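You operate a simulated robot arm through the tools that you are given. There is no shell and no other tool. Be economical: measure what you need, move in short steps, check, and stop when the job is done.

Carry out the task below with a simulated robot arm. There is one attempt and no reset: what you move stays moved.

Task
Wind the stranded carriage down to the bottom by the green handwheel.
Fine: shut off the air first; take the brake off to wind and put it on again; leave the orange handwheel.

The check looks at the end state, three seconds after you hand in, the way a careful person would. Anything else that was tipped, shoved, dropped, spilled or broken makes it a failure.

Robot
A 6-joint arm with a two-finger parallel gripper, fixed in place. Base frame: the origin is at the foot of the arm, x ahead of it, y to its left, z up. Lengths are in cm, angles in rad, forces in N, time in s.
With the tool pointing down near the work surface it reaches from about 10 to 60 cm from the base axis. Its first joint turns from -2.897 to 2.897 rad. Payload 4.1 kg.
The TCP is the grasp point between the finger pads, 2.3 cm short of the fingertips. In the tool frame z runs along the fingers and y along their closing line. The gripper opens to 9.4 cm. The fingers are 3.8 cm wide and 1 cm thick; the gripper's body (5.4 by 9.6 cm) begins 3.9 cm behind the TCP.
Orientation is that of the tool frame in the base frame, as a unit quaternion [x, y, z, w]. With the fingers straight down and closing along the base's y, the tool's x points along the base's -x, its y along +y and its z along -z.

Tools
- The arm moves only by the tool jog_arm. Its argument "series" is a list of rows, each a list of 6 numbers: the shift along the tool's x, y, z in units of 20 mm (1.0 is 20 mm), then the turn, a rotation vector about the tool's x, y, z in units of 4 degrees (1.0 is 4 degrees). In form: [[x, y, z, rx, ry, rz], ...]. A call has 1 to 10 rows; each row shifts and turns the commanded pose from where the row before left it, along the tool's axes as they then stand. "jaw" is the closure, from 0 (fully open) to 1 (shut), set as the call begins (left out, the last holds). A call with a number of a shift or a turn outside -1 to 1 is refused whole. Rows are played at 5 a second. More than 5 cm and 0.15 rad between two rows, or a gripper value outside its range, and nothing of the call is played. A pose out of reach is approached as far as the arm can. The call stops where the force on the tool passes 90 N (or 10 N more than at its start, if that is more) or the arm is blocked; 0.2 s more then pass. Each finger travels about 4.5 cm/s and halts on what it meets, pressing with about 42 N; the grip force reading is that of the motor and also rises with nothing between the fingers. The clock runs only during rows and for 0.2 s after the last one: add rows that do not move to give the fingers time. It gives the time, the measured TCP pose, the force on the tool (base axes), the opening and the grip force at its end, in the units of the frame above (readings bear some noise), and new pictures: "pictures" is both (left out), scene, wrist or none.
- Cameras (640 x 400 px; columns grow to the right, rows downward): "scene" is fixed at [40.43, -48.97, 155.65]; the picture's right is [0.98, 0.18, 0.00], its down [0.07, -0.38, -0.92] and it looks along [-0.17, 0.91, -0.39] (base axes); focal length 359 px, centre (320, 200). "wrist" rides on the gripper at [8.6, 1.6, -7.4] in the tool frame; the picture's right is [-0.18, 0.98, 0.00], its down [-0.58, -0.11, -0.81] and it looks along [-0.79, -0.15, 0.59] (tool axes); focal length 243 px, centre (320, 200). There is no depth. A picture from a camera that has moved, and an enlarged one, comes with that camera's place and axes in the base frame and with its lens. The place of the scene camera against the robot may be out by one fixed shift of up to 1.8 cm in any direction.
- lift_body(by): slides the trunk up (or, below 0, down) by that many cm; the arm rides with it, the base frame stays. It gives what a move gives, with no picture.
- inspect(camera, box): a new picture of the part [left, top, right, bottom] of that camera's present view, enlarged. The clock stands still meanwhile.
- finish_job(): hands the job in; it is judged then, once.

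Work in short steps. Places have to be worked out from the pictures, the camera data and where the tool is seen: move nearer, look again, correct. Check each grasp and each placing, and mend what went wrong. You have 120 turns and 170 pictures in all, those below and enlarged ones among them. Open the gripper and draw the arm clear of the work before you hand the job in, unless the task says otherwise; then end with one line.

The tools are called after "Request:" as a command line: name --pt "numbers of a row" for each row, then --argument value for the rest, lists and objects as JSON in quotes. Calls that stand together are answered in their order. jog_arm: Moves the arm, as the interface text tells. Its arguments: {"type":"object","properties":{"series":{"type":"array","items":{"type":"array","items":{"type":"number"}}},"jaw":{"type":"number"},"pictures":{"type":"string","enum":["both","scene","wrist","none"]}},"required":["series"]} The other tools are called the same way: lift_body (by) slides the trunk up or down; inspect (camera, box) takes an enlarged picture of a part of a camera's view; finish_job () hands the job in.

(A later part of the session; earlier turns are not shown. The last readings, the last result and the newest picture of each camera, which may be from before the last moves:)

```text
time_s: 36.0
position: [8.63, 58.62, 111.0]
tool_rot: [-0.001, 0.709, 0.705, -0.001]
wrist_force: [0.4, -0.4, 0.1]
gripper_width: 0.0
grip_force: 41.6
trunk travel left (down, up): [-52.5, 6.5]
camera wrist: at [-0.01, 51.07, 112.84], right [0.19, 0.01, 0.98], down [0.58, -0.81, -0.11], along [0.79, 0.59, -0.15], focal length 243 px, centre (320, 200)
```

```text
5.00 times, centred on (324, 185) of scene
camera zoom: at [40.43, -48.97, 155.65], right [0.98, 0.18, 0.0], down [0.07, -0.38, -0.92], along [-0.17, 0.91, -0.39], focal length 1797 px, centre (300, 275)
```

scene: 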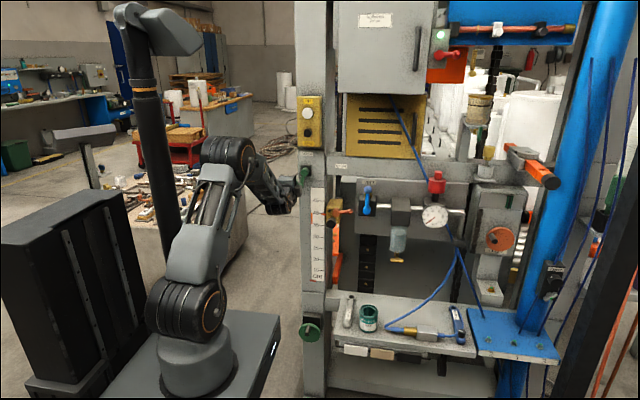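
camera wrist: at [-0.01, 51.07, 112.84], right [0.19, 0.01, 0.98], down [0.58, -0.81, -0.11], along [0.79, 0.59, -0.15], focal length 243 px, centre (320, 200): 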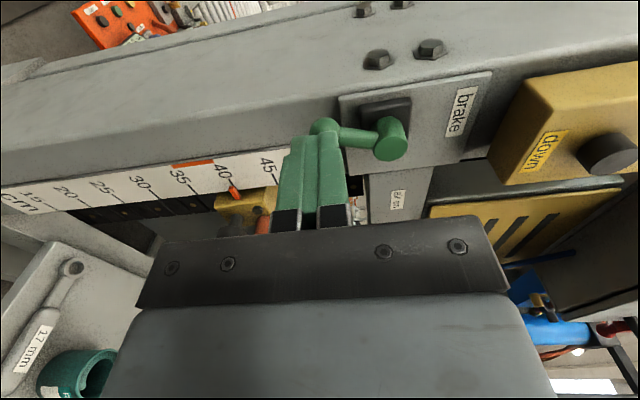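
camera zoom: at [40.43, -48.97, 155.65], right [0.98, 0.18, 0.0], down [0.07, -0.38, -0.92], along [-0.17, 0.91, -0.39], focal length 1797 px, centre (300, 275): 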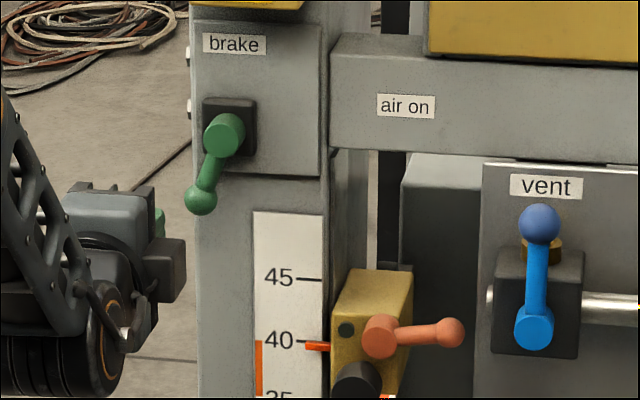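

The brake lever moved about 70° down to its stop. I'll draw back and lower the trunk to reach the green handwheel near z≈47.

Request:
jog_arm --pt "0.5 0 -1 0 0 0" --pt "0.5 0 -1 0 0 0" --pt "0.5 0 -1 0 0 0" --pt "0 0 -1 0 0 0" --pictures "none"

Request:
lift_body --by -25

Request:
jog_arm --pt "0 0 0 0 0 0"

```text
time_s: 37.0
position: [5.5, 50.55, 111.14]
tool_rot: [-0.001, 0.708, 0.706, 0.0]
wrist_force: [-0.3, 0.7, -0.4]
gripper_width: 0.01
grip_force: 42.0
trunk travel left (down, up): [-52.5, 6.5]
```

```text
time_s: 39.5
position: [5.49, 50.5, 86.16]
tool_rot: [0.0, 0.708, 0.706, -0.002]
wrist_force: [-0.7, 0.7, -0.4]
gripper_width: 0.02
grip_force: 41.6
trunk travel left (down, up): [-27.5, 31.5]
```

```text
time_s: 40.0
position: [5.67, 50.58, 86.07]
tool_rot: [-0.001, 0.708, 0.706, -0.001]
wrist_force: [-0.4, 0.8, -0.6]
gripper_width: 0.0
grip_force: 41.7
trunk travel left (down, up): [-27.5, 31.5]
camera wrist: at [-3.01, 43.12, 87.93], right [0.18, 0.0, 0.98], down [0.58, -0.81, -0.11], along [0.79, 0.59, -0.15], focal length 243 px, centre (320, 200)
```

scene: 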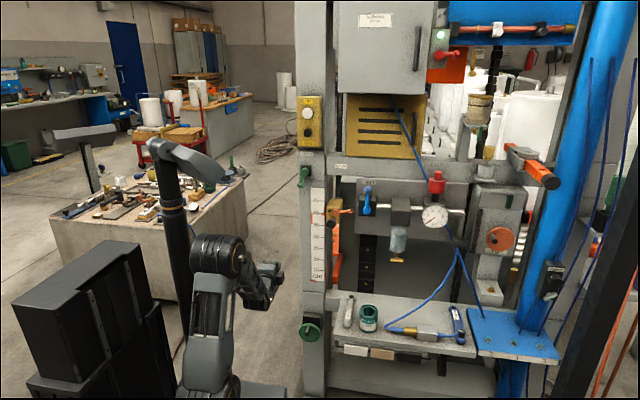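
wrist: 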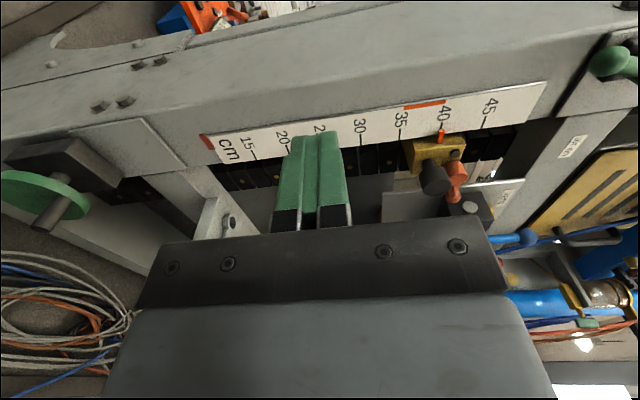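

The green wheel is in the wrist view at lower left. I'll lower the trunk 26 cm more.

Request:
lift_body --by -26

Request:
jog_arm --pt "0 0 0 0 0 0"

```text
time_s: 42.6
position: [5.68, 50.6, 60.11]
tool_rot: [0.0, 0.709, 0.706, -0.001]
wrist_force: [0.3, -0.1, -0.2]
gripper_width: 0.0
grip_force: 42.2
trunk travel left (down, up): [-1.5, 57.5]
```

```text
time_s: 43.0
position: [5.6, 50.62, 60.1]
tool_rot: [0.0, 0.708, 0.706, -0.002]
wrist_force: [-1.1, -0.1, 0.8]
gripper_width: 0.0
grip_force: 41.8
trunk travel left (down, up): [-1.5, 57.5]
camera wrist: at [-3.0, 43.11, 61.93], right [0.19, 0.0, 0.98], down [0.58, -0.81, -0.11], along [0.79, 0.59, -0.15], focal length 243 px, centre (320, 200)
```

scene: 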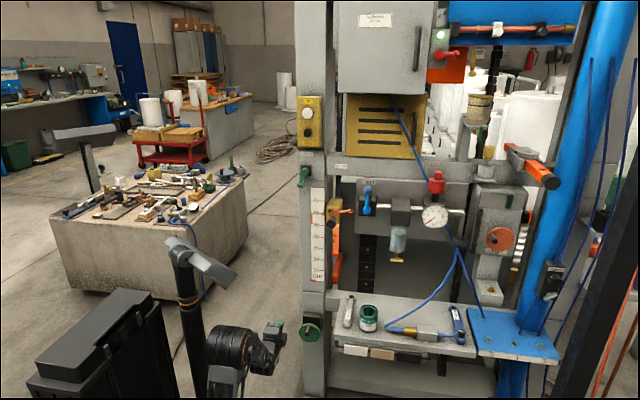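
wrist: 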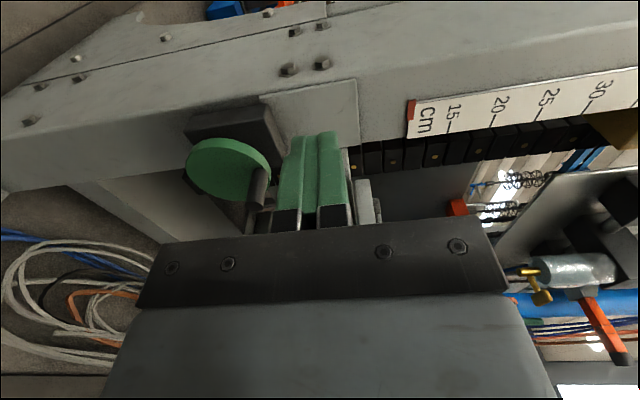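

The wheel face centre is about (15.5, 63, 47.5), with its crank knob at the top, near (15, 58–63, 51), pointing at −y. I'll open the jaw and back up slightly for a clear look at the knob.

Request:
jog_arm --pt "0 -0.5 -1 0 0 0" --pt "0 -0.5 -1 0 0 0" --pt "0 -0.5 -1 0 0 0" --pt "0 -0.5 0 0 0 0" --jaw 0.4 --pictures "wrist"

Request:
inspect --camera "wrist" --box '[200, 60, 400, 210]'

```text
time_s: 44.0
position: [5.51, 44.6, 56.07]
tool_rot: [0.0, 0.708, 0.706, -0.001]
wrist_force: [-0.4, -0.5, 1.0]
gripper_width: 5.65
grip_force: 0.0
trunk travel left (down, up): [-1.5, 57.5]
camera wrist: at [-3.01, 37.05, 57.92], right [0.19, 0.0, 0.98], down [0.58, -0.81, -0.11], along [0.79, 0.59, -0.15], focal length 243 px, centre (320, 200)
```

wrist: 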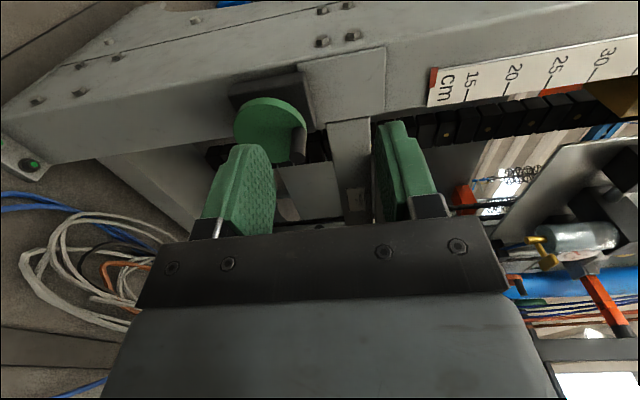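

```text
2.67 times, centred on (300, 135) of wrist
camera zoom: at [-3.01, 37.05, 57.92], right [0.19, 0.0, 0.98], down [0.58, -0.81, -0.11], along [0.79, 0.59, -0.15], focal length 647 px, centre (373, 373)
```

zoom: 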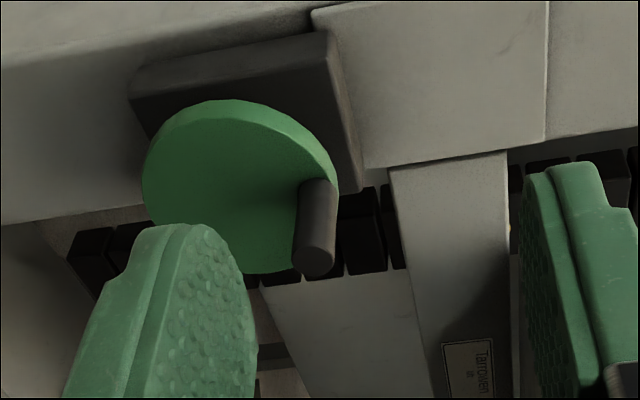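

The knob axis is at about x≈15.9, z≈51.6, tip y≈58, and the wheel centre is at about (15.3, 48.0), so the crank radius is about 3.6 cm. I'll move in front of the knob.

Request:
jog_arm --pt "-0.87 -0.37 0.55 0 0 0" --pt "-0.87 -0.37 0.55 0 0 0" --pt "-0.87 -0.37 0.55 0 0 0" --pt "-0.87 -0.37 0.55 0 0 0" --pt "-0.87 -0.37 0.55 0 0 0" --pt "-0.87 -0.37 0.55 0 0 0" --pictures "wrist"

```text
time_s: 45.4
position: [16.09, 51.24, 51.66]
tool_rot: [-0.001, 0.709, 0.705, -0.002]
wrist_force: [0.4, -0.6, -0.3]
gripper_width: 5.64
grip_force: 0.2
trunk travel left (down, up): [-1.5, 57.5]
camera wrist: at [7.51, 43.72, 53.42], right [0.19, 0.01, 0.98], down [0.58, -0.81, -0.11], along [0.79, 0.59, -0.15], focal length 243 px, centre (320, 200)
```

wrist: 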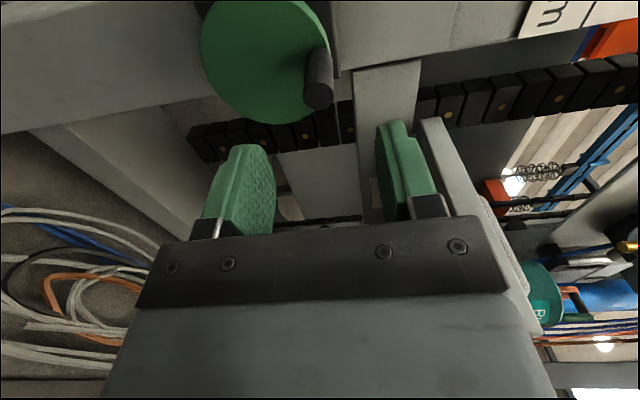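

Knob re-measured at about (15.6, 51.8). I'll advance to y≈59.3 with the jaw open around it.

Request:
jog_arm --pt "0.2 0.05 0.8 0 0 0" --pt "0 0 0.8 0 0 0" --pt "0 0 0.8 0 0 0" --pt "0 0 0.8 0 0 0" --pt "0 0 0.8 0 0 0" --pictures "wrist"

```text
time_s: 46.6
position: [15.63, 58.84, 51.46]
tool_rot: [0.0, 0.711, 0.704, -0.002]
wrist_force: [-8.7, -66.5, 9.1]
gripper_width: 5.28
grip_force: 0.1
trunk travel left (down, up): [-1.5, 57.5]
camera wrist: at [7.07, 51.34, 53.43], right [0.19, 0.01, 0.98], down [0.58, -0.81, -0.1], along [0.79, 0.59, -0.16], focal length 243 px, centre (320, 200)
```

wrist: 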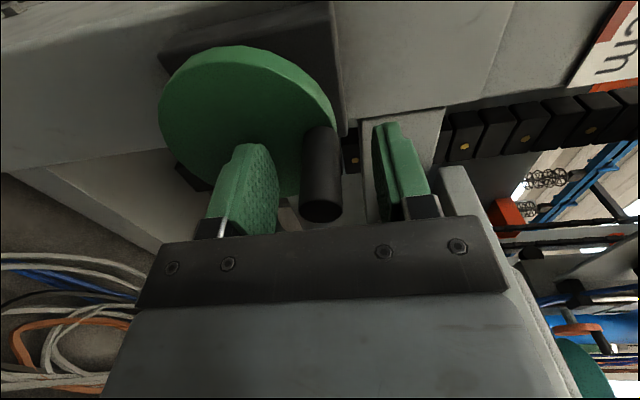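

The lower fingertip touched the wheel face (66 N, at y≈61.1). I'll back off 1.2 cm and then close on the knob.

Request:
jog_arm --pt "0 0 -0.6 0 0 0" --pt "0 0 0 0 0 0" --pictures "none"

Request:
jog_arm --pt "0 0 0 0 0 0" --pt "0 0 0 0 0 0" --pt "0 0 0 0 0 0" --pt "0 0 0 0 0 0" --pt "0 0 0 0 0 0" --jaw 1 --pictures "wrist"

```text
time_s: 47.2
position: [15.82, 58.08, 51.74]
tool_rot: [-0.001, 0.709, 0.706, -0.001]
wrist_force: [-0.4, 0.5, 0.6]
gripper_width: 5.66
grip_force: 0.0
trunk travel left (down, up): [-1.5, 57.5]
```

```text
time_s: 48.4
position: [15.65, 57.96, 51.65]
tool_rot: [-0.002, 0.708, 0.706, -0.002]
wrist_force: [-1.5, 1.8, 0.1]
gripper_width: 1.8
grip_force: 45.4
trunk travel left (down, up): [-1.5, 57.5]
camera wrist: at [7.06, 50.51, 53.52], right [0.18, 0.0, 0.98], down [0.58, -0.81, -0.11], along [0.79, 0.59, -0.15], focal length 243 px, centre (320, 200)
```

wrist: 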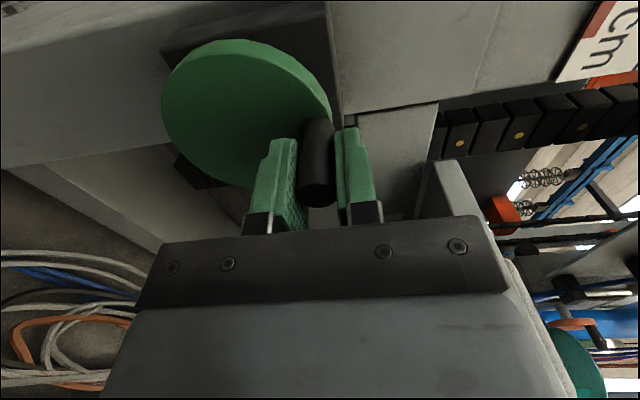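

The knob is gripped (1.8 cm). I take the centre at about (14.2, 48.5) with radius 3.5 and the knob at about 78°. I'll try 75° clockwise in small steps.

Request:
jog_arm --pt "-0.43 -0.152 0 0 0 0" --pt "-0.376 -0.259 0 0 0 0" --pt "-0.297 -0.347 0 0 0 0" --pt "-0.196 -0.413 0 0 0 0" --pt "-0.083 -0.449 0 0 0 0"

Request:
inspect --camera "scene" --box '[300, 190, 364, 230]'

```text
time_s: 49.6
position: [18.56, 57.83, 48.0]
tool_rot: [0.002, 0.712, 0.702, -0.001]
wrist_force: [29.4, -5.1, -3.1]
gripper_width: 1.67
grip_force: 45.1
trunk travel left (down, up): [-1.5, 57.5]
camera wrist: at [9.86, 50.43, 49.93], right [0.19, 0.01, 0.98], down [0.58, -0.81, -0.1], along [0.79, 0.59, -0.16], focal length 243 px, centre (320, 200)
```

scene: 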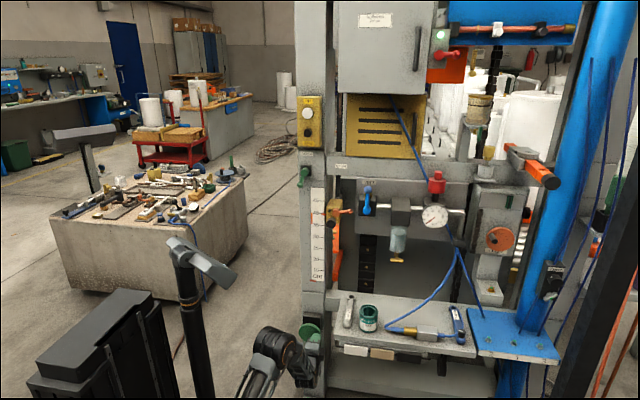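
wrist: 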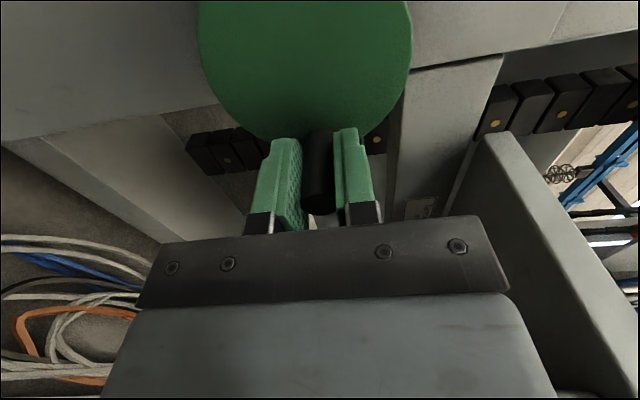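

```text
10.00 times, centred on (332, 210) of scene
camera zoom: at [40.43, -48.97, 155.65], right [0.98, 0.18, 0.0], down [0.07, -0.38, -0.92], along [-0.17, 0.91, -0.39], focal length 3594 px, centre (200, 100)
```

zoom: 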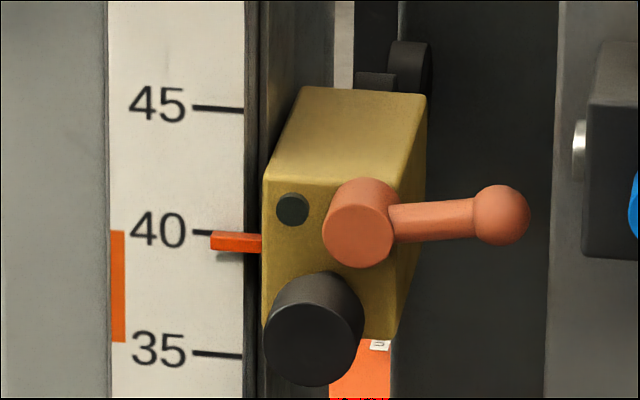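

The wheel turned with the knob. The forces suggest the circle centre in TCP terms is about (15.3, 48.05) with radius 3.6. I'll continue clockwise around the bottom.

Request:
jog_arm --pt "-0.155 -0.72 0 0 0 0" --pt "0.265 -0.565 0 0 0 0" --pt "0.445 -0.445 0 0 0 0" --pt "0.565 -0.265 0 0 0 0" --pt "0.62 -0.055 0 0 0 0" --pt "0.605 0.165 0 0 0 0" --pt "0.515 0.355 0 0 0 0" --pt "0.355 0.515 0 0 0 0" --pt "0.165 0.605 0 0 0 0" --pictures "wrist"

Request:
inspect --camera "scene" --box '[300, 190, 364, 230]'

```text
time_s: 51.6
position: [11.12, 57.78, 47.84]
tool_rot: [-0.006, 0.707, 0.707, -0.003]
wrist_force: [-32.3, -49.4, -17.9]
gripper_width: 1.65
grip_force: 44.7
trunk travel left (down, up): [-1.5, 57.5]
camera wrist: at [2.66, 50.25, 49.64], right [0.18, 0.0, 0.98], down [0.59, -0.8, -0.11], along [0.79, 0.6, -0.15], focal length 243 px, centre (320, 200)
```

wrist: 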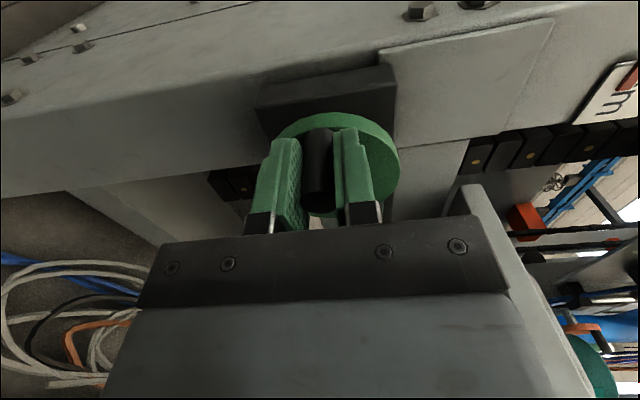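

```text
10.00 times, centred on (332, 210) of scene
camera zoom: at [40.43, -48.97, 155.65], right [0.98, 0.18, 0.0], down [0.07, -0.38, -0.92], along [-0.17, 0.91, -0.39], focal length 3594 px, centre (200, 100)
```

zoom: 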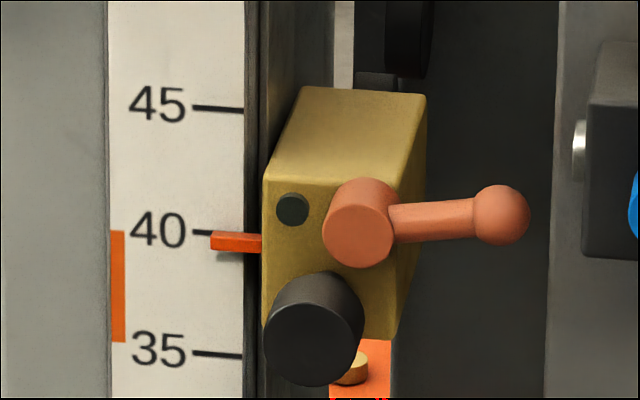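

The pointer block hasn't moved, but something behind it (chain or orange part) appears to have shifted. I'll look at the wider area.

Request:
inspect --camera "scene" --box '[300, 160, 428, 240]'

Request:
inspect --camera "scene" --box '[300, 220, 428, 300]'

Request:
inspect --camera "scene" --box '[430, 0, 590, 100]'

```text
5.00 times, centred on (364, 200) of scene
camera zoom: at [40.43, -48.97, 155.65], right [0.98, 0.18, 0.0], down [0.07, -0.38, -0.92], along [-0.17, 0.91, -0.39], focal length 1797 px, centre (100, 200)
```

zoom: 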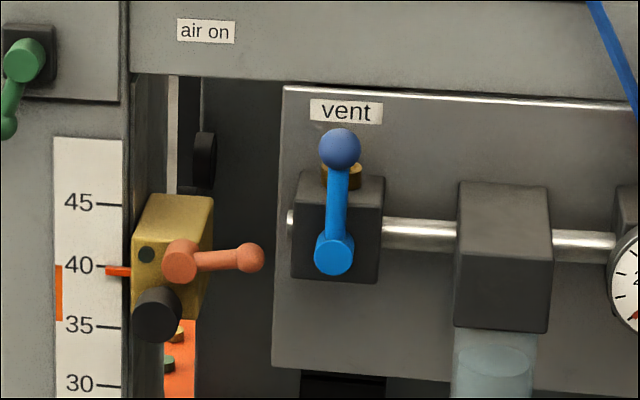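

```text
5.00 times, centred on (364, 260) of scene
camera zoom: at [40.43, -48.97, 155.65], right [0.98, 0.18, 0.0], down [0.07, -0.38, -0.92], along [-0.17, 0.91, -0.39], focal length 1797 px, centre (100, -100)
```

zoom: 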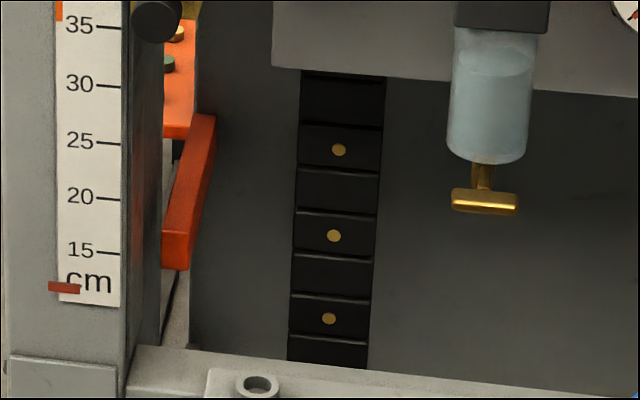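

```text
4.00 times, centred on (510, 50) of scene
camera zoom: at [40.43, -48.97, 155.65], right [0.98, 0.18, 0.0], down [0.07, -0.38, -0.92], along [-0.17, 0.91, -0.39], focal length 1438 px, centre (-440, 800)
```

zoom: 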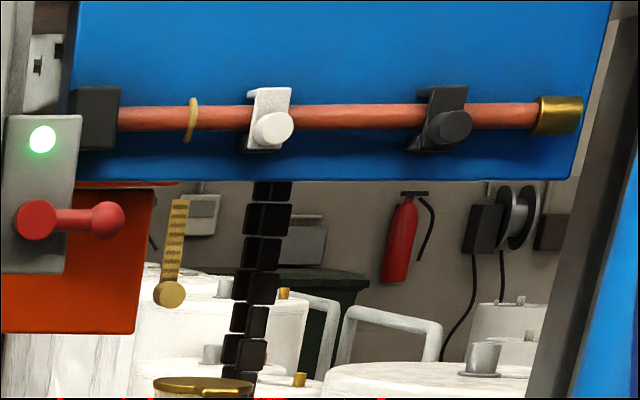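

Comparing pictures, the orange carriage behind the post rose about 3 cm with this clockwise turn, so down is counter-clockwise. The yellow block looks like a fixed limit switch. I'll release to relieve the side load and re-measure the knob and wheel.

Request:
jog_arm --pt "0 0 0 0 0 0" --pt "0 0 -0.15 0 0 0" --pt "0 0 0 0 0 0" --jaw 0.6 --pictures "wrist"

Request:
inspect --camera "wrist" --box '[220, 90, 420, 230]'

```text
time_s: 52.4
position: [11.6, 57.74, 47.81]
tool_rot: [-0.001, 0.708, 0.706, -0.001]
wrist_force: [-0.1, 0.1, -0.7]
gripper_width: 3.75
grip_force: 0.1
trunk travel left (down, up): [-1.5, 57.5]
camera wrist: at [2.94, 50.18, 49.57], right [0.18, 0.0, 0.98], down [0.58, -0.8, -0.11], along [0.79, 0.59, -0.15], focal length 243 px, centre (320, 200)
```

wrist: 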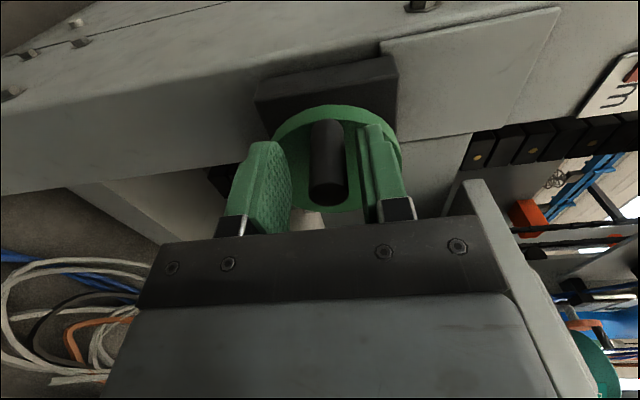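

```text
2.86 times, centred on (320, 160) of wrist
camera zoom: at [2.94, 50.18, 49.57], right [0.18, 0.0, 0.98], down [0.58, -0.8, -0.11], along [0.79, 0.59, -0.15], focal length 693 px, centre (320, 314)
```

zoom: 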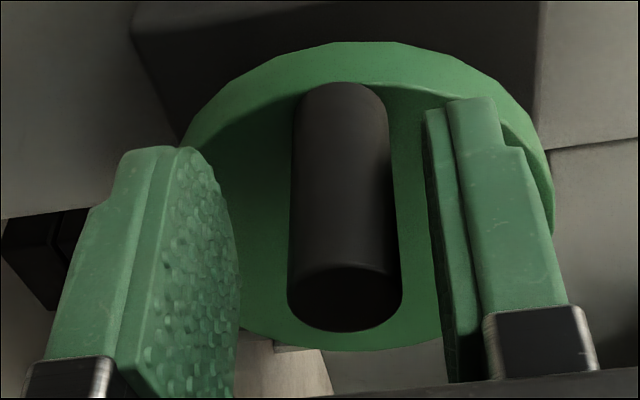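

The fit from three knob positions gives wheel centre ≈ (14.75, 48.45), radius ≈ 3.2, and knob now at 190°. I'll re-grip and wind counter-clockwise 200°.

Request:
jog_arm --pt "0 0 0 0 0 0" --pt "0 0 0 0 0 0" --pt "-0.266 -0.64 0 0 0 0" --pt "-0.51 -0.467 0 0 0 0" --pt "-0.661 -0.208 0 0 0 0" --pt "-0.686 0.09 0 0 0 0" --pt "-0.584 0.373 0 0 0 0" --pt "-0.373 0.584 0 0 0 0" --pt "-0.09 0.686 0 0 0 0" --pt "0.208 0.661 0 0 0 0" --jaw 1 --pictures "wrist"

Request:
inspect --camera "scene" --box '[290, 180, 450, 280]'

```text
time_s: 54.2
position: [18.07, 56.97, 44.58]
tool_rot: [0.009, 0.733, 0.68, 0.0]
wrist_force: [16.5, 21.1, -51.6]
gripper_width: 1.88
grip_force: 43.7
trunk travel left (down, up): [-1.5, 57.5]
stopped in row 9: the force on the tool passed its limit (the readings are from after the stop); the commanded pose is now the measured one
camera wrist: at [9.32, 49.73, 46.97], right [0.2, 0.07, 0.98], down [0.57, -0.82, -0.06], along [0.8, 0.57, -0.2], focal length 243 px, centre (320, 200)
```

wrist: 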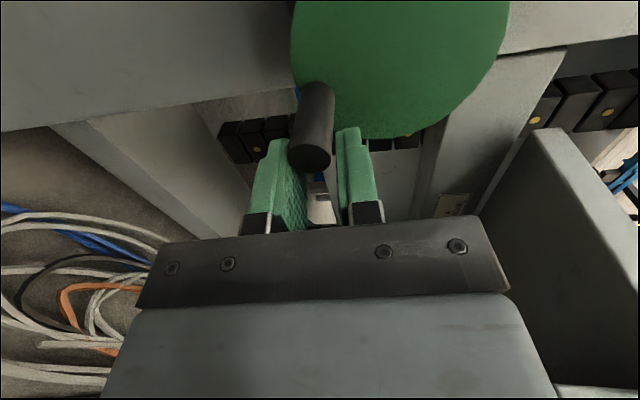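

```text
4.00 times, centred on (370, 230) of scene
camera zoom: at [40.43, -48.97, 155.65], right [0.98, 0.18, 0.0], down [0.07, -0.38, -0.92], along [-0.17, 0.91, -0.39], focal length 1438 px, centre (120, 80)
```

zoom: 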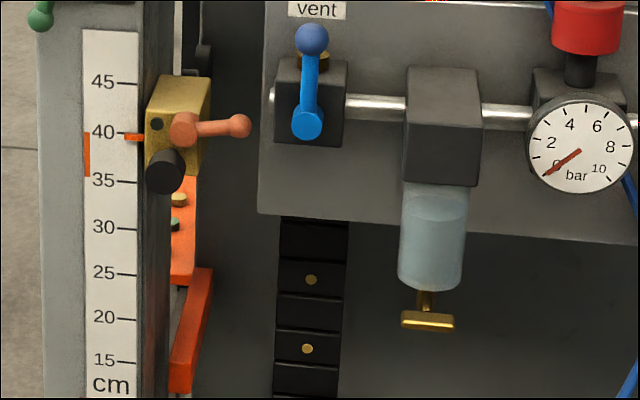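

The knob slid to the pads' edge. It is at about (16.2, 44.5), which fits centre (14.9, 48.0) and r≈3.65, so my last fit was wrong. The carriage did go down slightly, so counter-clockwise is right. I'll open, level the tool, and re-centre on the knob.

Request:
jog_arm --pt "0 0 0 0 0 0" --pt "0 0 0 -0.54 0.09 -0.09" --pt "0 0 0 -0.53 0.09 -0.09" --pt "0.5 0 0.1 0 0 0" --pt "0.43 0 0.25 0 0 0" --jaw 0.5 --pictures "wrist"

Request:
inspect --camera "wrist" --box '[200, 0, 500, 230]'

```text
time_s: 55.5
position: [16.19, 57.8, 45.5]
tool_rot: [-0.002, 0.697, 0.717, 0.001]
wrist_force: [0.3, -0.3, -0.8]
gripper_width: 4.74
grip_force: 0.1
trunk travel left (down, up): [-1.5, 57.5]
camera wrist: at [7.56, 50.3, 47.01], right [0.18, -0.03, 0.98], down [0.58, -0.8, -0.13], along [0.79, 0.6, -0.13], focal length 243 px, centre (320, 200)
```

wrist: 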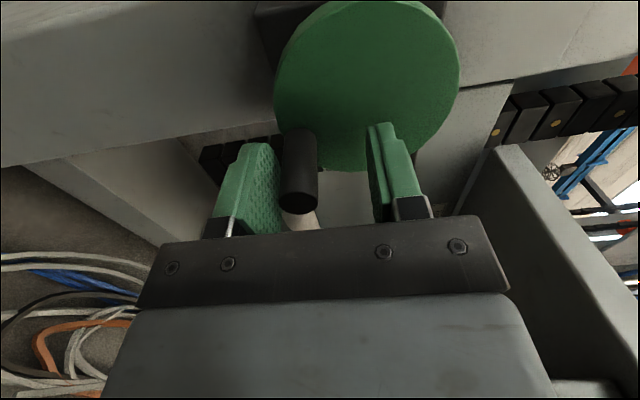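

```text
1.74 times, centred on (350, 115) of wrist
camera zoom: at [7.56, 50.3, 47.01], right [0.18, -0.03, 0.98], down [0.58, -0.8, -0.13], along [0.79, 0.6, -0.13], focal length 422 px, centre (268, 348)
```

zoom: 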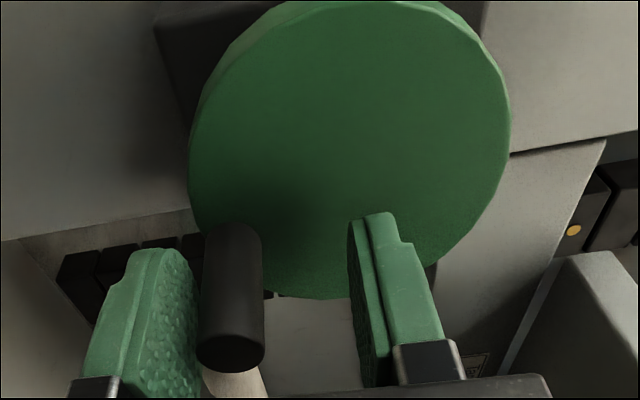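

The tool is slightly over-tilted and the knob is at (16.2, 44.6), about −71°. I'll level, centre and grip, then wind 100° with r=3.65.

Request:
jog_arm --pt "0 -0.45 0 0.4 0 0" --pt "0 0 0 0 0 0" --pictures "none"

Request:
jog_arm --pt "0 0 0 0 0 0" --pt "0 0 0 0 0 0" --pt "0 0 0 0 0 0" --pt "-0.673 0.414 0 0 0 0" --pt "-0.436 0.659 0 0 0 0" --pt "-0.117 0.781 0 0 0 0" --pt "0.224 0.757 0 0 0 0" --jaw 1 --pictures "wrist"

```text
time_s: 56.0
position: [16.19, 57.93, 44.63]
tool_rot: [-0.002, 0.707, 0.708, 0.001]
wrist_force: [0.2, 0.6, 0.1]
gripper_width: 4.68
grip_force: 0.1
trunk travel left (down, up): [-1.5, 57.5]
```

```text
time_s: 57.6
position: [17.99, 57.77, 49.84]
tool_rot: [-0.004, 0.707, 0.707, 0.0]
wrist_force: [3.1, -24.2, -8.9]
gripper_width: 1.71
grip_force: 45.2
trunk travel left (down, up): [-1.5, 57.5]
camera wrist: at [9.4, 50.33, 51.63], right [0.18, 0.0, 0.98], down [0.58, -0.8, -0.11], along [0.79, 0.59, -0.15], focal length 243 px, centre (320, 200)
```

wrist: 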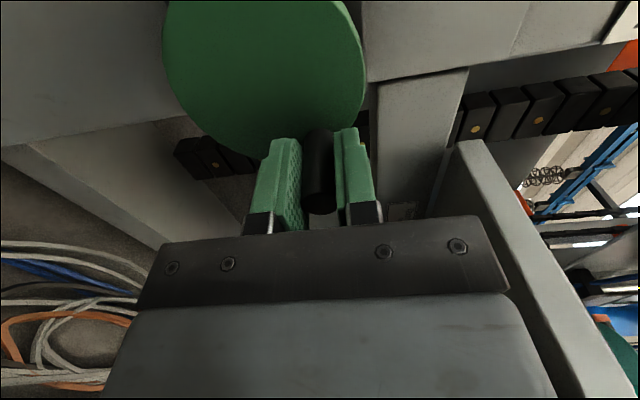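

Smooth this time, with only light contact in y. I'll back off 2 mm and continue over the top and down the left side.

Request:
jog_arm --pt "0.524 0.591 -0.1 0 0 0" --pt "0.725 0.316 0 0 0 0" --pt "0.79 -0.022 0 0 0 0" --pt "0.706 -0.352 0 0 0 0" --pt "0.493 -0.619 0 0 0 0" --pt "0.184 -0.767 0 0 0 0" --pt "-0.157 -0.775 0 0 0 0" --pictures "wrist"

Request:
inspect --camera "scene" --box '[290, 180, 450, 280]'

```text
time_s: 59.2
position: [11.78, 57.79, 46.4]
tool_rot: [-0.002, 0.708, 0.707, 0.001]
wrist_force: [-4.8, 13.5, -0.2]
gripper_width: 1.74
grip_force: 45.4
trunk travel left (down, up): [-1.5, 57.5]
camera wrist: at [3.06, 50.26, 48.2], right [0.18, 0.0, 0.98], down [0.58, -0.81, -0.1], along [0.79, 0.59, -0.15], focal length 243 px, centre (320, 200)
```

wrist: 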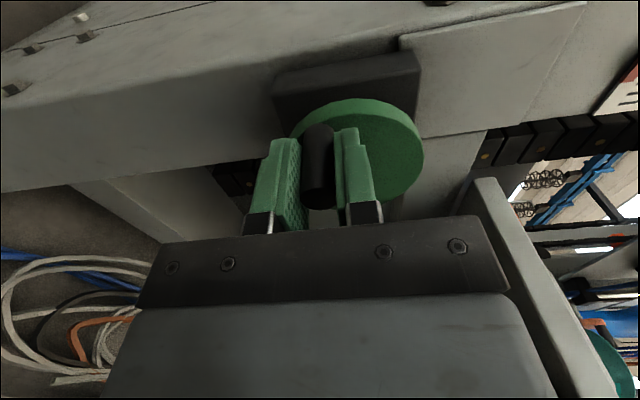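

```text
4.00 times, centred on (370, 230) of scene
camera zoom: at [40.43, -48.97, 155.65], right [0.98, 0.18, 0.0], down [0.07, -0.38, -0.92], along [-0.17, 0.91, -0.39], focal length 1438 px, centre (120, 80)
```

zoom: 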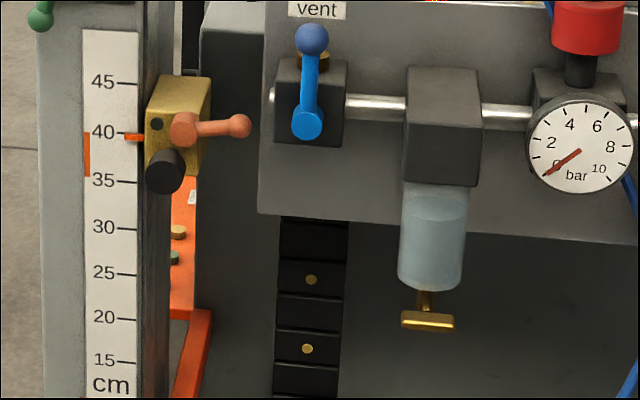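

The carriage came down about 3.5–4 cm for 275°. I'll continue with 30° steps.

Request:
jog_arm --pt "-0.595 -0.734 0 0 0 0" --pt "-0.882 -0.339 0 0 0 0" --pt "-0.933 0.147 0 0 0 0" --pt "-0.734 0.595 0 0 0 0" --pt "-0.339 0.882 0 0 0 0" --pt "0.147 0.933 0 0 0 0" --pt "0.595 0.734 0 0 0 0" --pt "0.882 0.339 0 0 0 0" --pt "0.933 -0.147 0 0 0 0" --pt "0.734 -0.595 0 0 0 0" --pictures "wrist"

Request:
inspect --camera "scene" --box '[290, 200, 450, 300]'

```text
time_s: 61.5
position: [11.58, 57.83, 51.0]
tool_rot: [-0.007, 0.703, 0.711, -0.001]
wrist_force: [-14.0, 0.5, 30.2]
gripper_width: 1.82
grip_force: 44.4
trunk travel left (down, up): [-1.5, 57.5]
camera wrist: at [3.01, 50.17, 52.45], right [0.17, -0.01, 0.98], down [0.59, -0.8, -0.11], along [0.79, 0.6, -0.13], focal length 243 px, centre (320, 200)
```

wrist: 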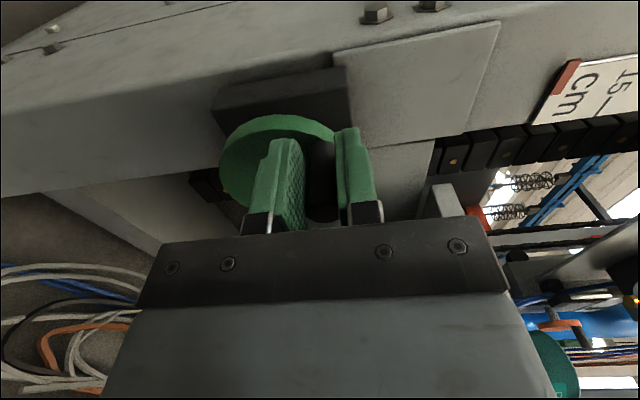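

```text
4.00 times, centred on (370, 250) of scene
camera zoom: at [40.43, -48.97, 155.65], right [0.98, 0.18, 0.0], down [0.07, -0.38, -0.92], along [-0.17, 0.91, -0.39], focal length 1438 px, centre (120, 0)
```

zoom: 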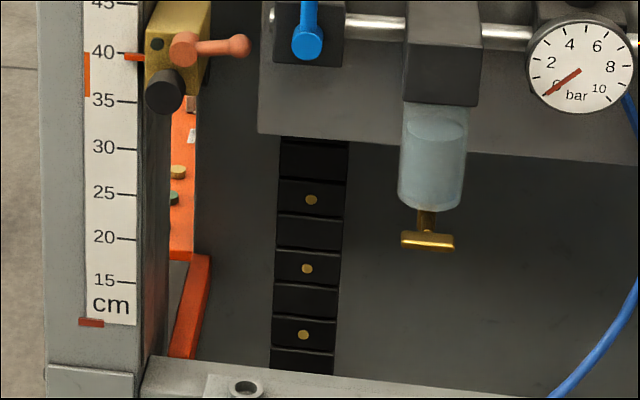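

The carriage moved less this time, and I see 30 N of resistance. I'll turn another 90° and compare to see if it has reached bottom.

Request:
jog_arm --pt "0.339 -0.882 0 0 0 0" --pt "-0.147 -0.933 0 0 0 0" --pt "-0.595 -0.734 0 0 0 0" --pictures "wrist"

Request:
inspect --camera "scene" --box '[300, 220, 380, 300]'

```text
time_s: 62.2
position: [13.26, 57.57, 45.06]
tool_rot: [0.001, 0.708, 0.706, 0.005]
wrist_force: [2.4, -7.9, 11.9]
gripper_width: 1.76
grip_force: 44.9
trunk travel left (down, up): [-1.5, 57.5]
camera wrist: at [4.44, 50.13, 46.91], right [0.18, 0.0, 0.98], down [0.58, -0.81, -0.11], along [0.8, 0.59, -0.14], focal length 243 px, centre (320, 200)
```

wrist: 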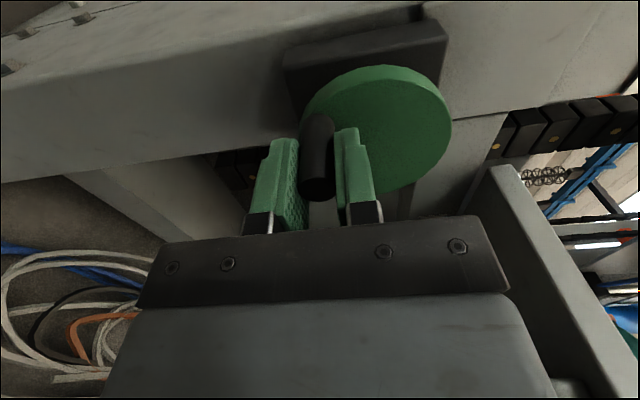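

```text
5.00 times, centred on (340, 260) of scene
camera zoom: at [40.43, -48.97, 155.65], right [0.98, 0.18, 0.0], down [0.07, -0.38, -0.92], along [-0.17, 0.91, -0.39], focal length 1797 px, centre (220, -100)
```

zoom: 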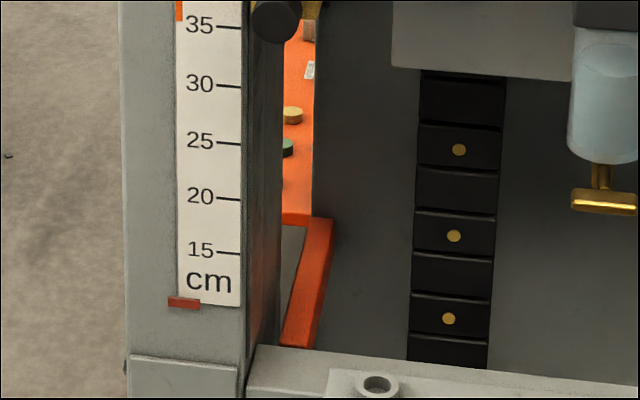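

No carriage movement in that 90°. I'll look at the whole scene for context.

Request:
jog_arm --pt "0 0 0 0 0 0" --pictures "scene"

Request:
inspect --camera "scene" --box '[300, 130, 380, 180]'

Request:
inspect --camera "scene" --box '[320, 180, 360, 205]'

```text
time_s: 62.6
position: [13.11, 57.62, 45.15]
tool_rot: [0.001, 0.707, 0.707, 0.004]
wrist_force: [17.5, -19.2, 13.3]
gripper_width: 1.77
grip_force: 44.8
trunk travel left (down, up): [-1.5, 57.5]
```

scene: 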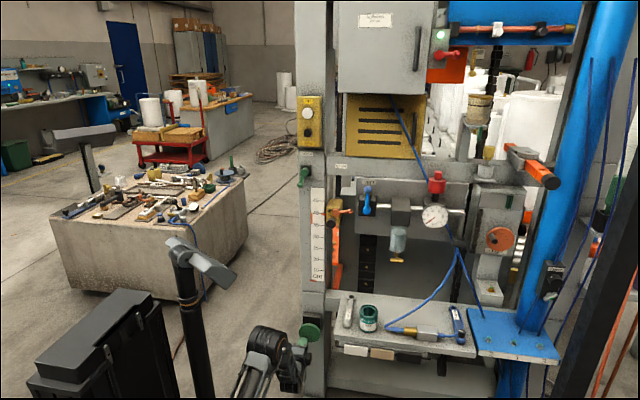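

```text
8.00 times, centred on (340, 155) of scene
camera zoom: at [40.43, -48.97, 155.65], right [0.98, 0.18, 0.0], down [0.07, -0.38, -0.92], along [-0.17, 0.91, -0.39], focal length 2875 px, centre (160, 560)
```

zoom: 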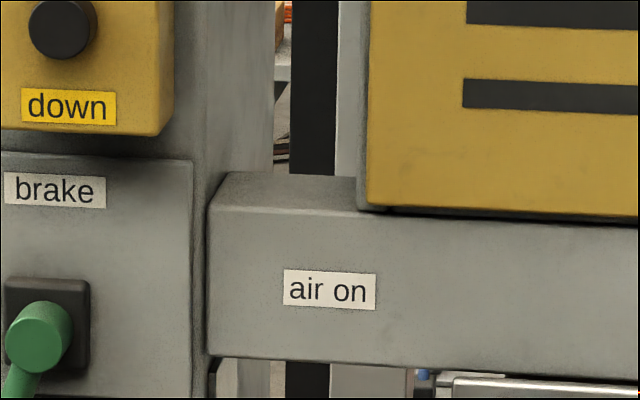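

```text
16.00 times, centred on (340, 192) of scene
camera zoom: at [40.43, -48.97, 155.65], right [0.98, 0.18, 0.0], down [0.07, -0.38, -0.92], along [-0.17, 0.91, -0.39], focal length 5750 px, centre (0, 320)
```

zoom: 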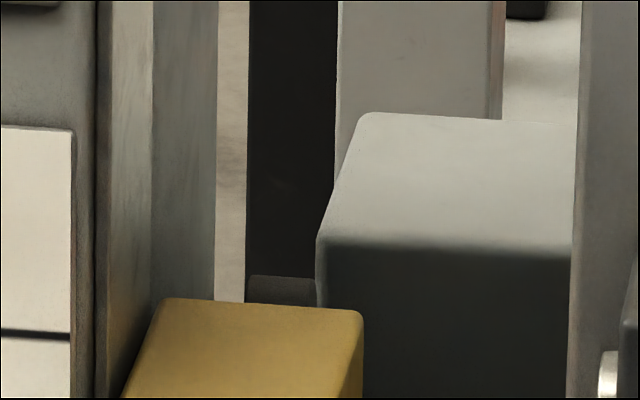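

Counting pixels, the grey body and the orange part dropped together. I'll take a tight baseline of the orange part, wind another 210°, and compare.

Request:
inspect --camera "scene" --box '[316, 228, 364, 258]'

Request:
jog_arm --pt "-0.882 -0.339 0 0 0 0" --pt "-0.933 0.147 0 0 0 0" --pt "-0.734 0.595 0 0 0 0" --pt "-0.339 0.882 0 0 0 0" --pt "0.147 0.933 0 0 0 0" --pt "0.595 0.734 0 0 0 0" --pictures "wrist"

Request:
inspect --camera "scene" --box '[316, 228, 364, 258]'

```text
13.33 times, centred on (340, 243) of scene
camera zoom: at [40.43, -48.97, 155.65], right [0.98, 0.18, 0.0], down [0.07, -0.38, -0.92], along [-0.17, 0.91, -0.39], focal length 4792 px, centre (53, -373)
```

zoom: 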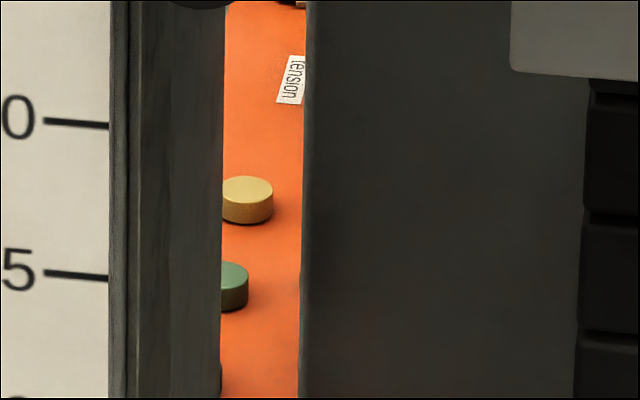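

```text
time_s: 64.0
position: [16.77, 57.71, 50.96]
tool_rot: [-0.006, 0.708, 0.706, 0.0]
wrist_force: [1.4, 5.8, -10.4]
gripper_width: 1.75
grip_force: 44.9
trunk travel left (down, up): [-1.5, 57.5]
camera wrist: at [8.23, 50.15, 52.73], right [0.18, 0.0, 0.98], down [0.59, -0.8, -0.1], along [0.79, 0.6, -0.14], focal length 243 px, centre (320, 200)
```

wrist: 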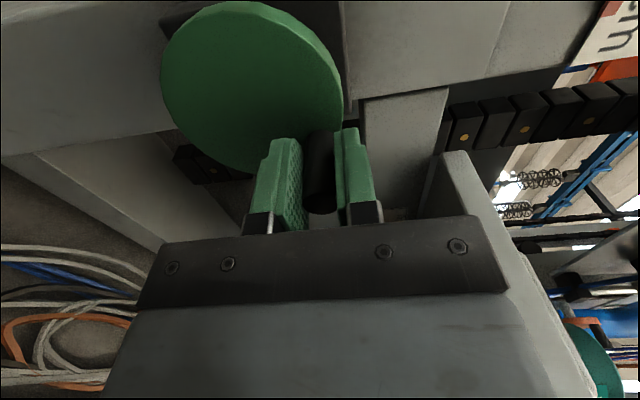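

```text
13.33 times, centred on (340, 243) of scene
camera zoom: at [40.43, -48.97, 155.65], right [0.98, 0.18, 0.0], down [0.07, -0.38, -0.92], along [-0.17, 0.91, -0.39], focal length 4792 px, centre (53, -373)
```

zoom: 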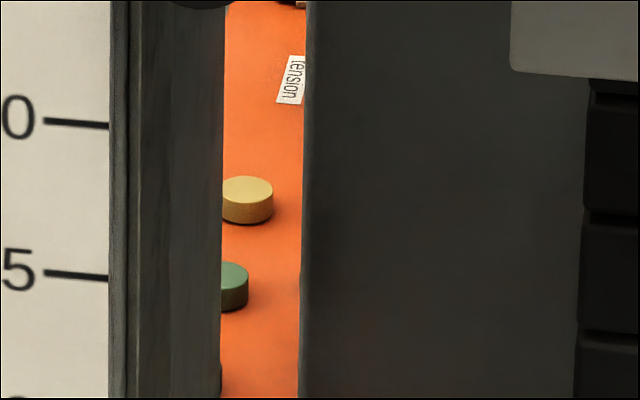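

No movement of the orange part at all, and the wheel turns freely. I'll test by turning 90° clockwise: if the orange part rises at once, it is driven by this wheel and was at its bottom.

Request:
jog_arm --pt "-0.595 -0.734 0 0 0 0" --pt "-0.147 -0.933 0 0 0 0" --pt "0.339 -0.882 0 0 0 0" --pt "0 0 0 0 0 0" --pictures "wrist"

Request:
inspect --camera "scene" --box '[316, 228, 364, 258]'

Request:
inspect --camera "scene" --box '[316, 185, 380, 225]'

```text
time_s: 65.0
position: [18.08, 57.69, 45.78]
tool_rot: [-0.002, 0.708, 0.706, 0.002]
wrist_force: [5.9, -9.6, 2.4]
gripper_width: 1.68
grip_force: 44.8
trunk travel left (down, up): [-1.5, 57.5]
camera wrist: at [9.35, 50.1, 47.63], right [0.18, 0.0, 0.98], down [0.58, -0.81, -0.1], along [0.79, 0.59, -0.15], focal length 243 px, centre (320, 200)
```

wrist: 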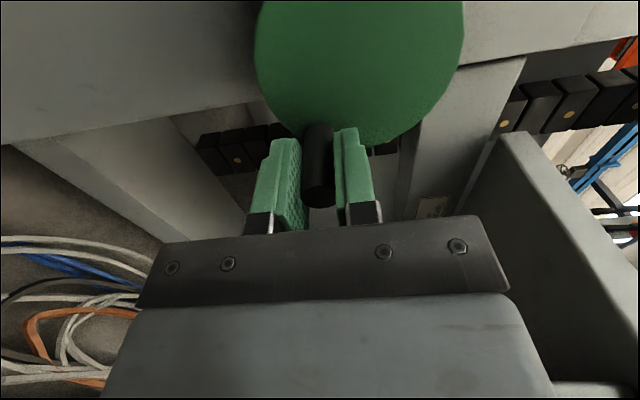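

```text
13.33 times, centred on (340, 243) of scene
camera zoom: at [40.43, -48.97, 155.65], right [0.98, 0.18, 0.0], down [0.07, -0.38, -0.92], along [-0.17, 0.91, -0.39], focal length 4792 px, centre (53, -373)
```

zoom: 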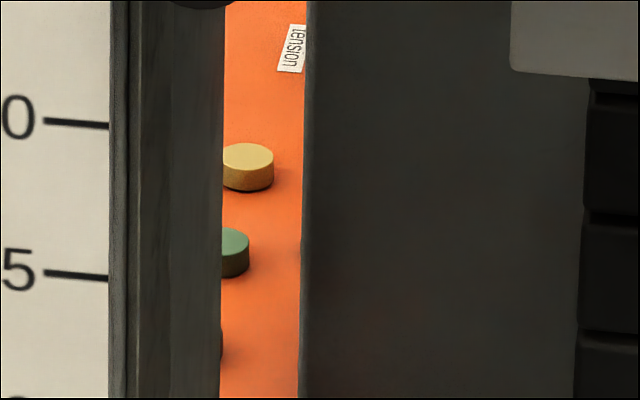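

```text
10.00 times, centred on (348, 205) of scene
camera zoom: at [40.43, -48.97, 155.65], right [0.98, 0.18, 0.0], down [0.07, -0.38, -0.92], along [-0.17, 0.91, -0.39], focal length 3594 px, centre (40, 150)
```

zoom: 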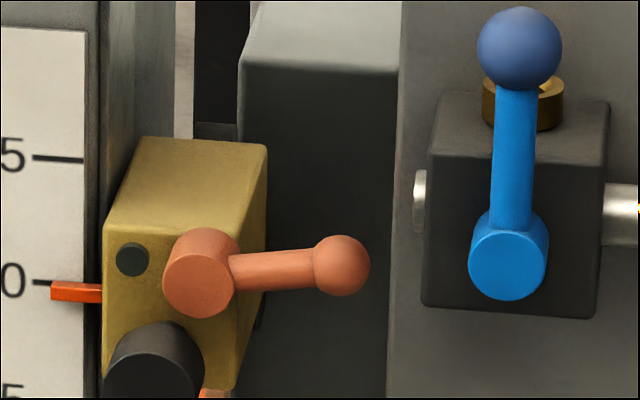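

The orange carriage rises immediately with a clockwise turn, so it is wheel-driven and was at its lower limit. I'll wind counter-clockwise back to the bottom, plus margin.

Request:
jog_arm --pt "-0.339 0.882 0 0 0 0" --pt "0.147 0.933 0 0 0 0" --pt "0.595 0.734 0 0 0 0" --pt "0.882 0.339 0 0 0 0" --pt "0.933 -0.147 0 0 0 0" --pt "0.734 -0.595 0 0 0 0" --pt "0.339 -0.882 0 0 0 0" --pt "0 0 0 0 0 0" --pictures "wrist"

Request:
inspect --camera "scene" --box '[316, 228, 364, 258]'

Request:
inspect --camera "scene" --box '[312, 255, 376, 305]'

```text
time_s: 66.8
position: [10.92, 57.59, 48.07]
tool_rot: [-0.006, 0.709, 0.705, 0.0]
wrist_force: [-32.1, 9.2, -6.0]
gripper_width: 1.72
grip_force: 45.4
trunk travel left (down, up): [-1.5, 57.5]
camera wrist: at [2.42, 50.09, 49.92], right [0.18, 0.01, 0.98], down [0.59, -0.8, -0.1], along [0.79, 0.6, -0.15], focal length 243 px, centre (320, 200)
```

wrist: 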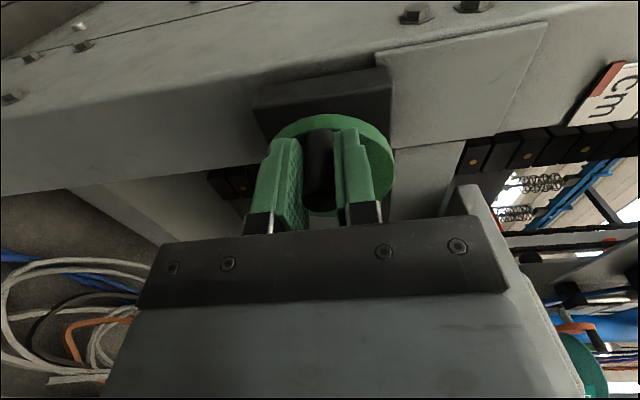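

```text
13.33 times, centred on (340, 243) of scene
camera zoom: at [40.43, -48.97, 155.65], right [0.98, 0.18, 0.0], down [0.07, -0.38, -0.92], along [-0.17, 0.91, -0.39], focal length 4792 px, centre (53, -373)
```

zoom: 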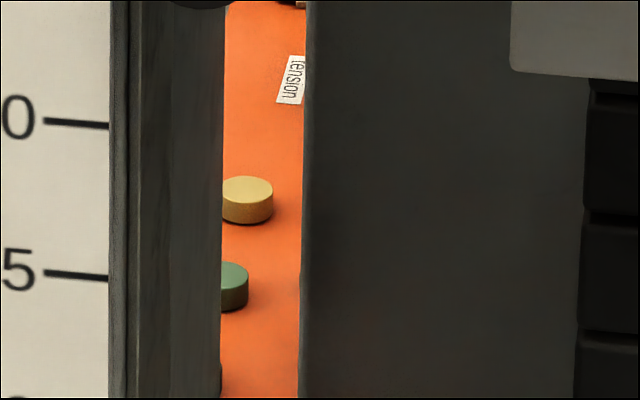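

```text
8.00 times, centred on (344, 280) of scene
camera zoom: at [40.43, -48.97, 155.65], right [0.98, 0.18, 0.0], down [0.07, -0.38, -0.92], along [-0.17, 0.91, -0.39], focal length 2875 px, centre (128, -440)
```

zoom: 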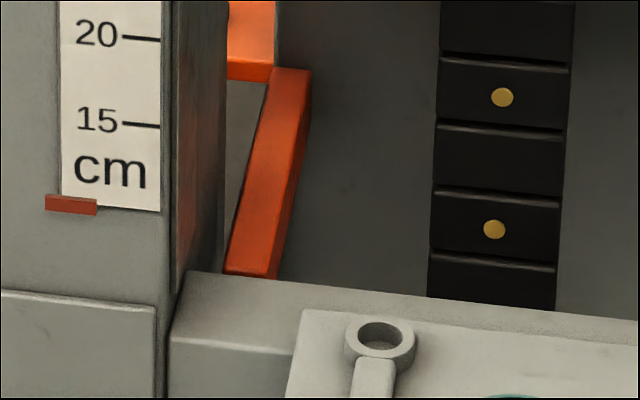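

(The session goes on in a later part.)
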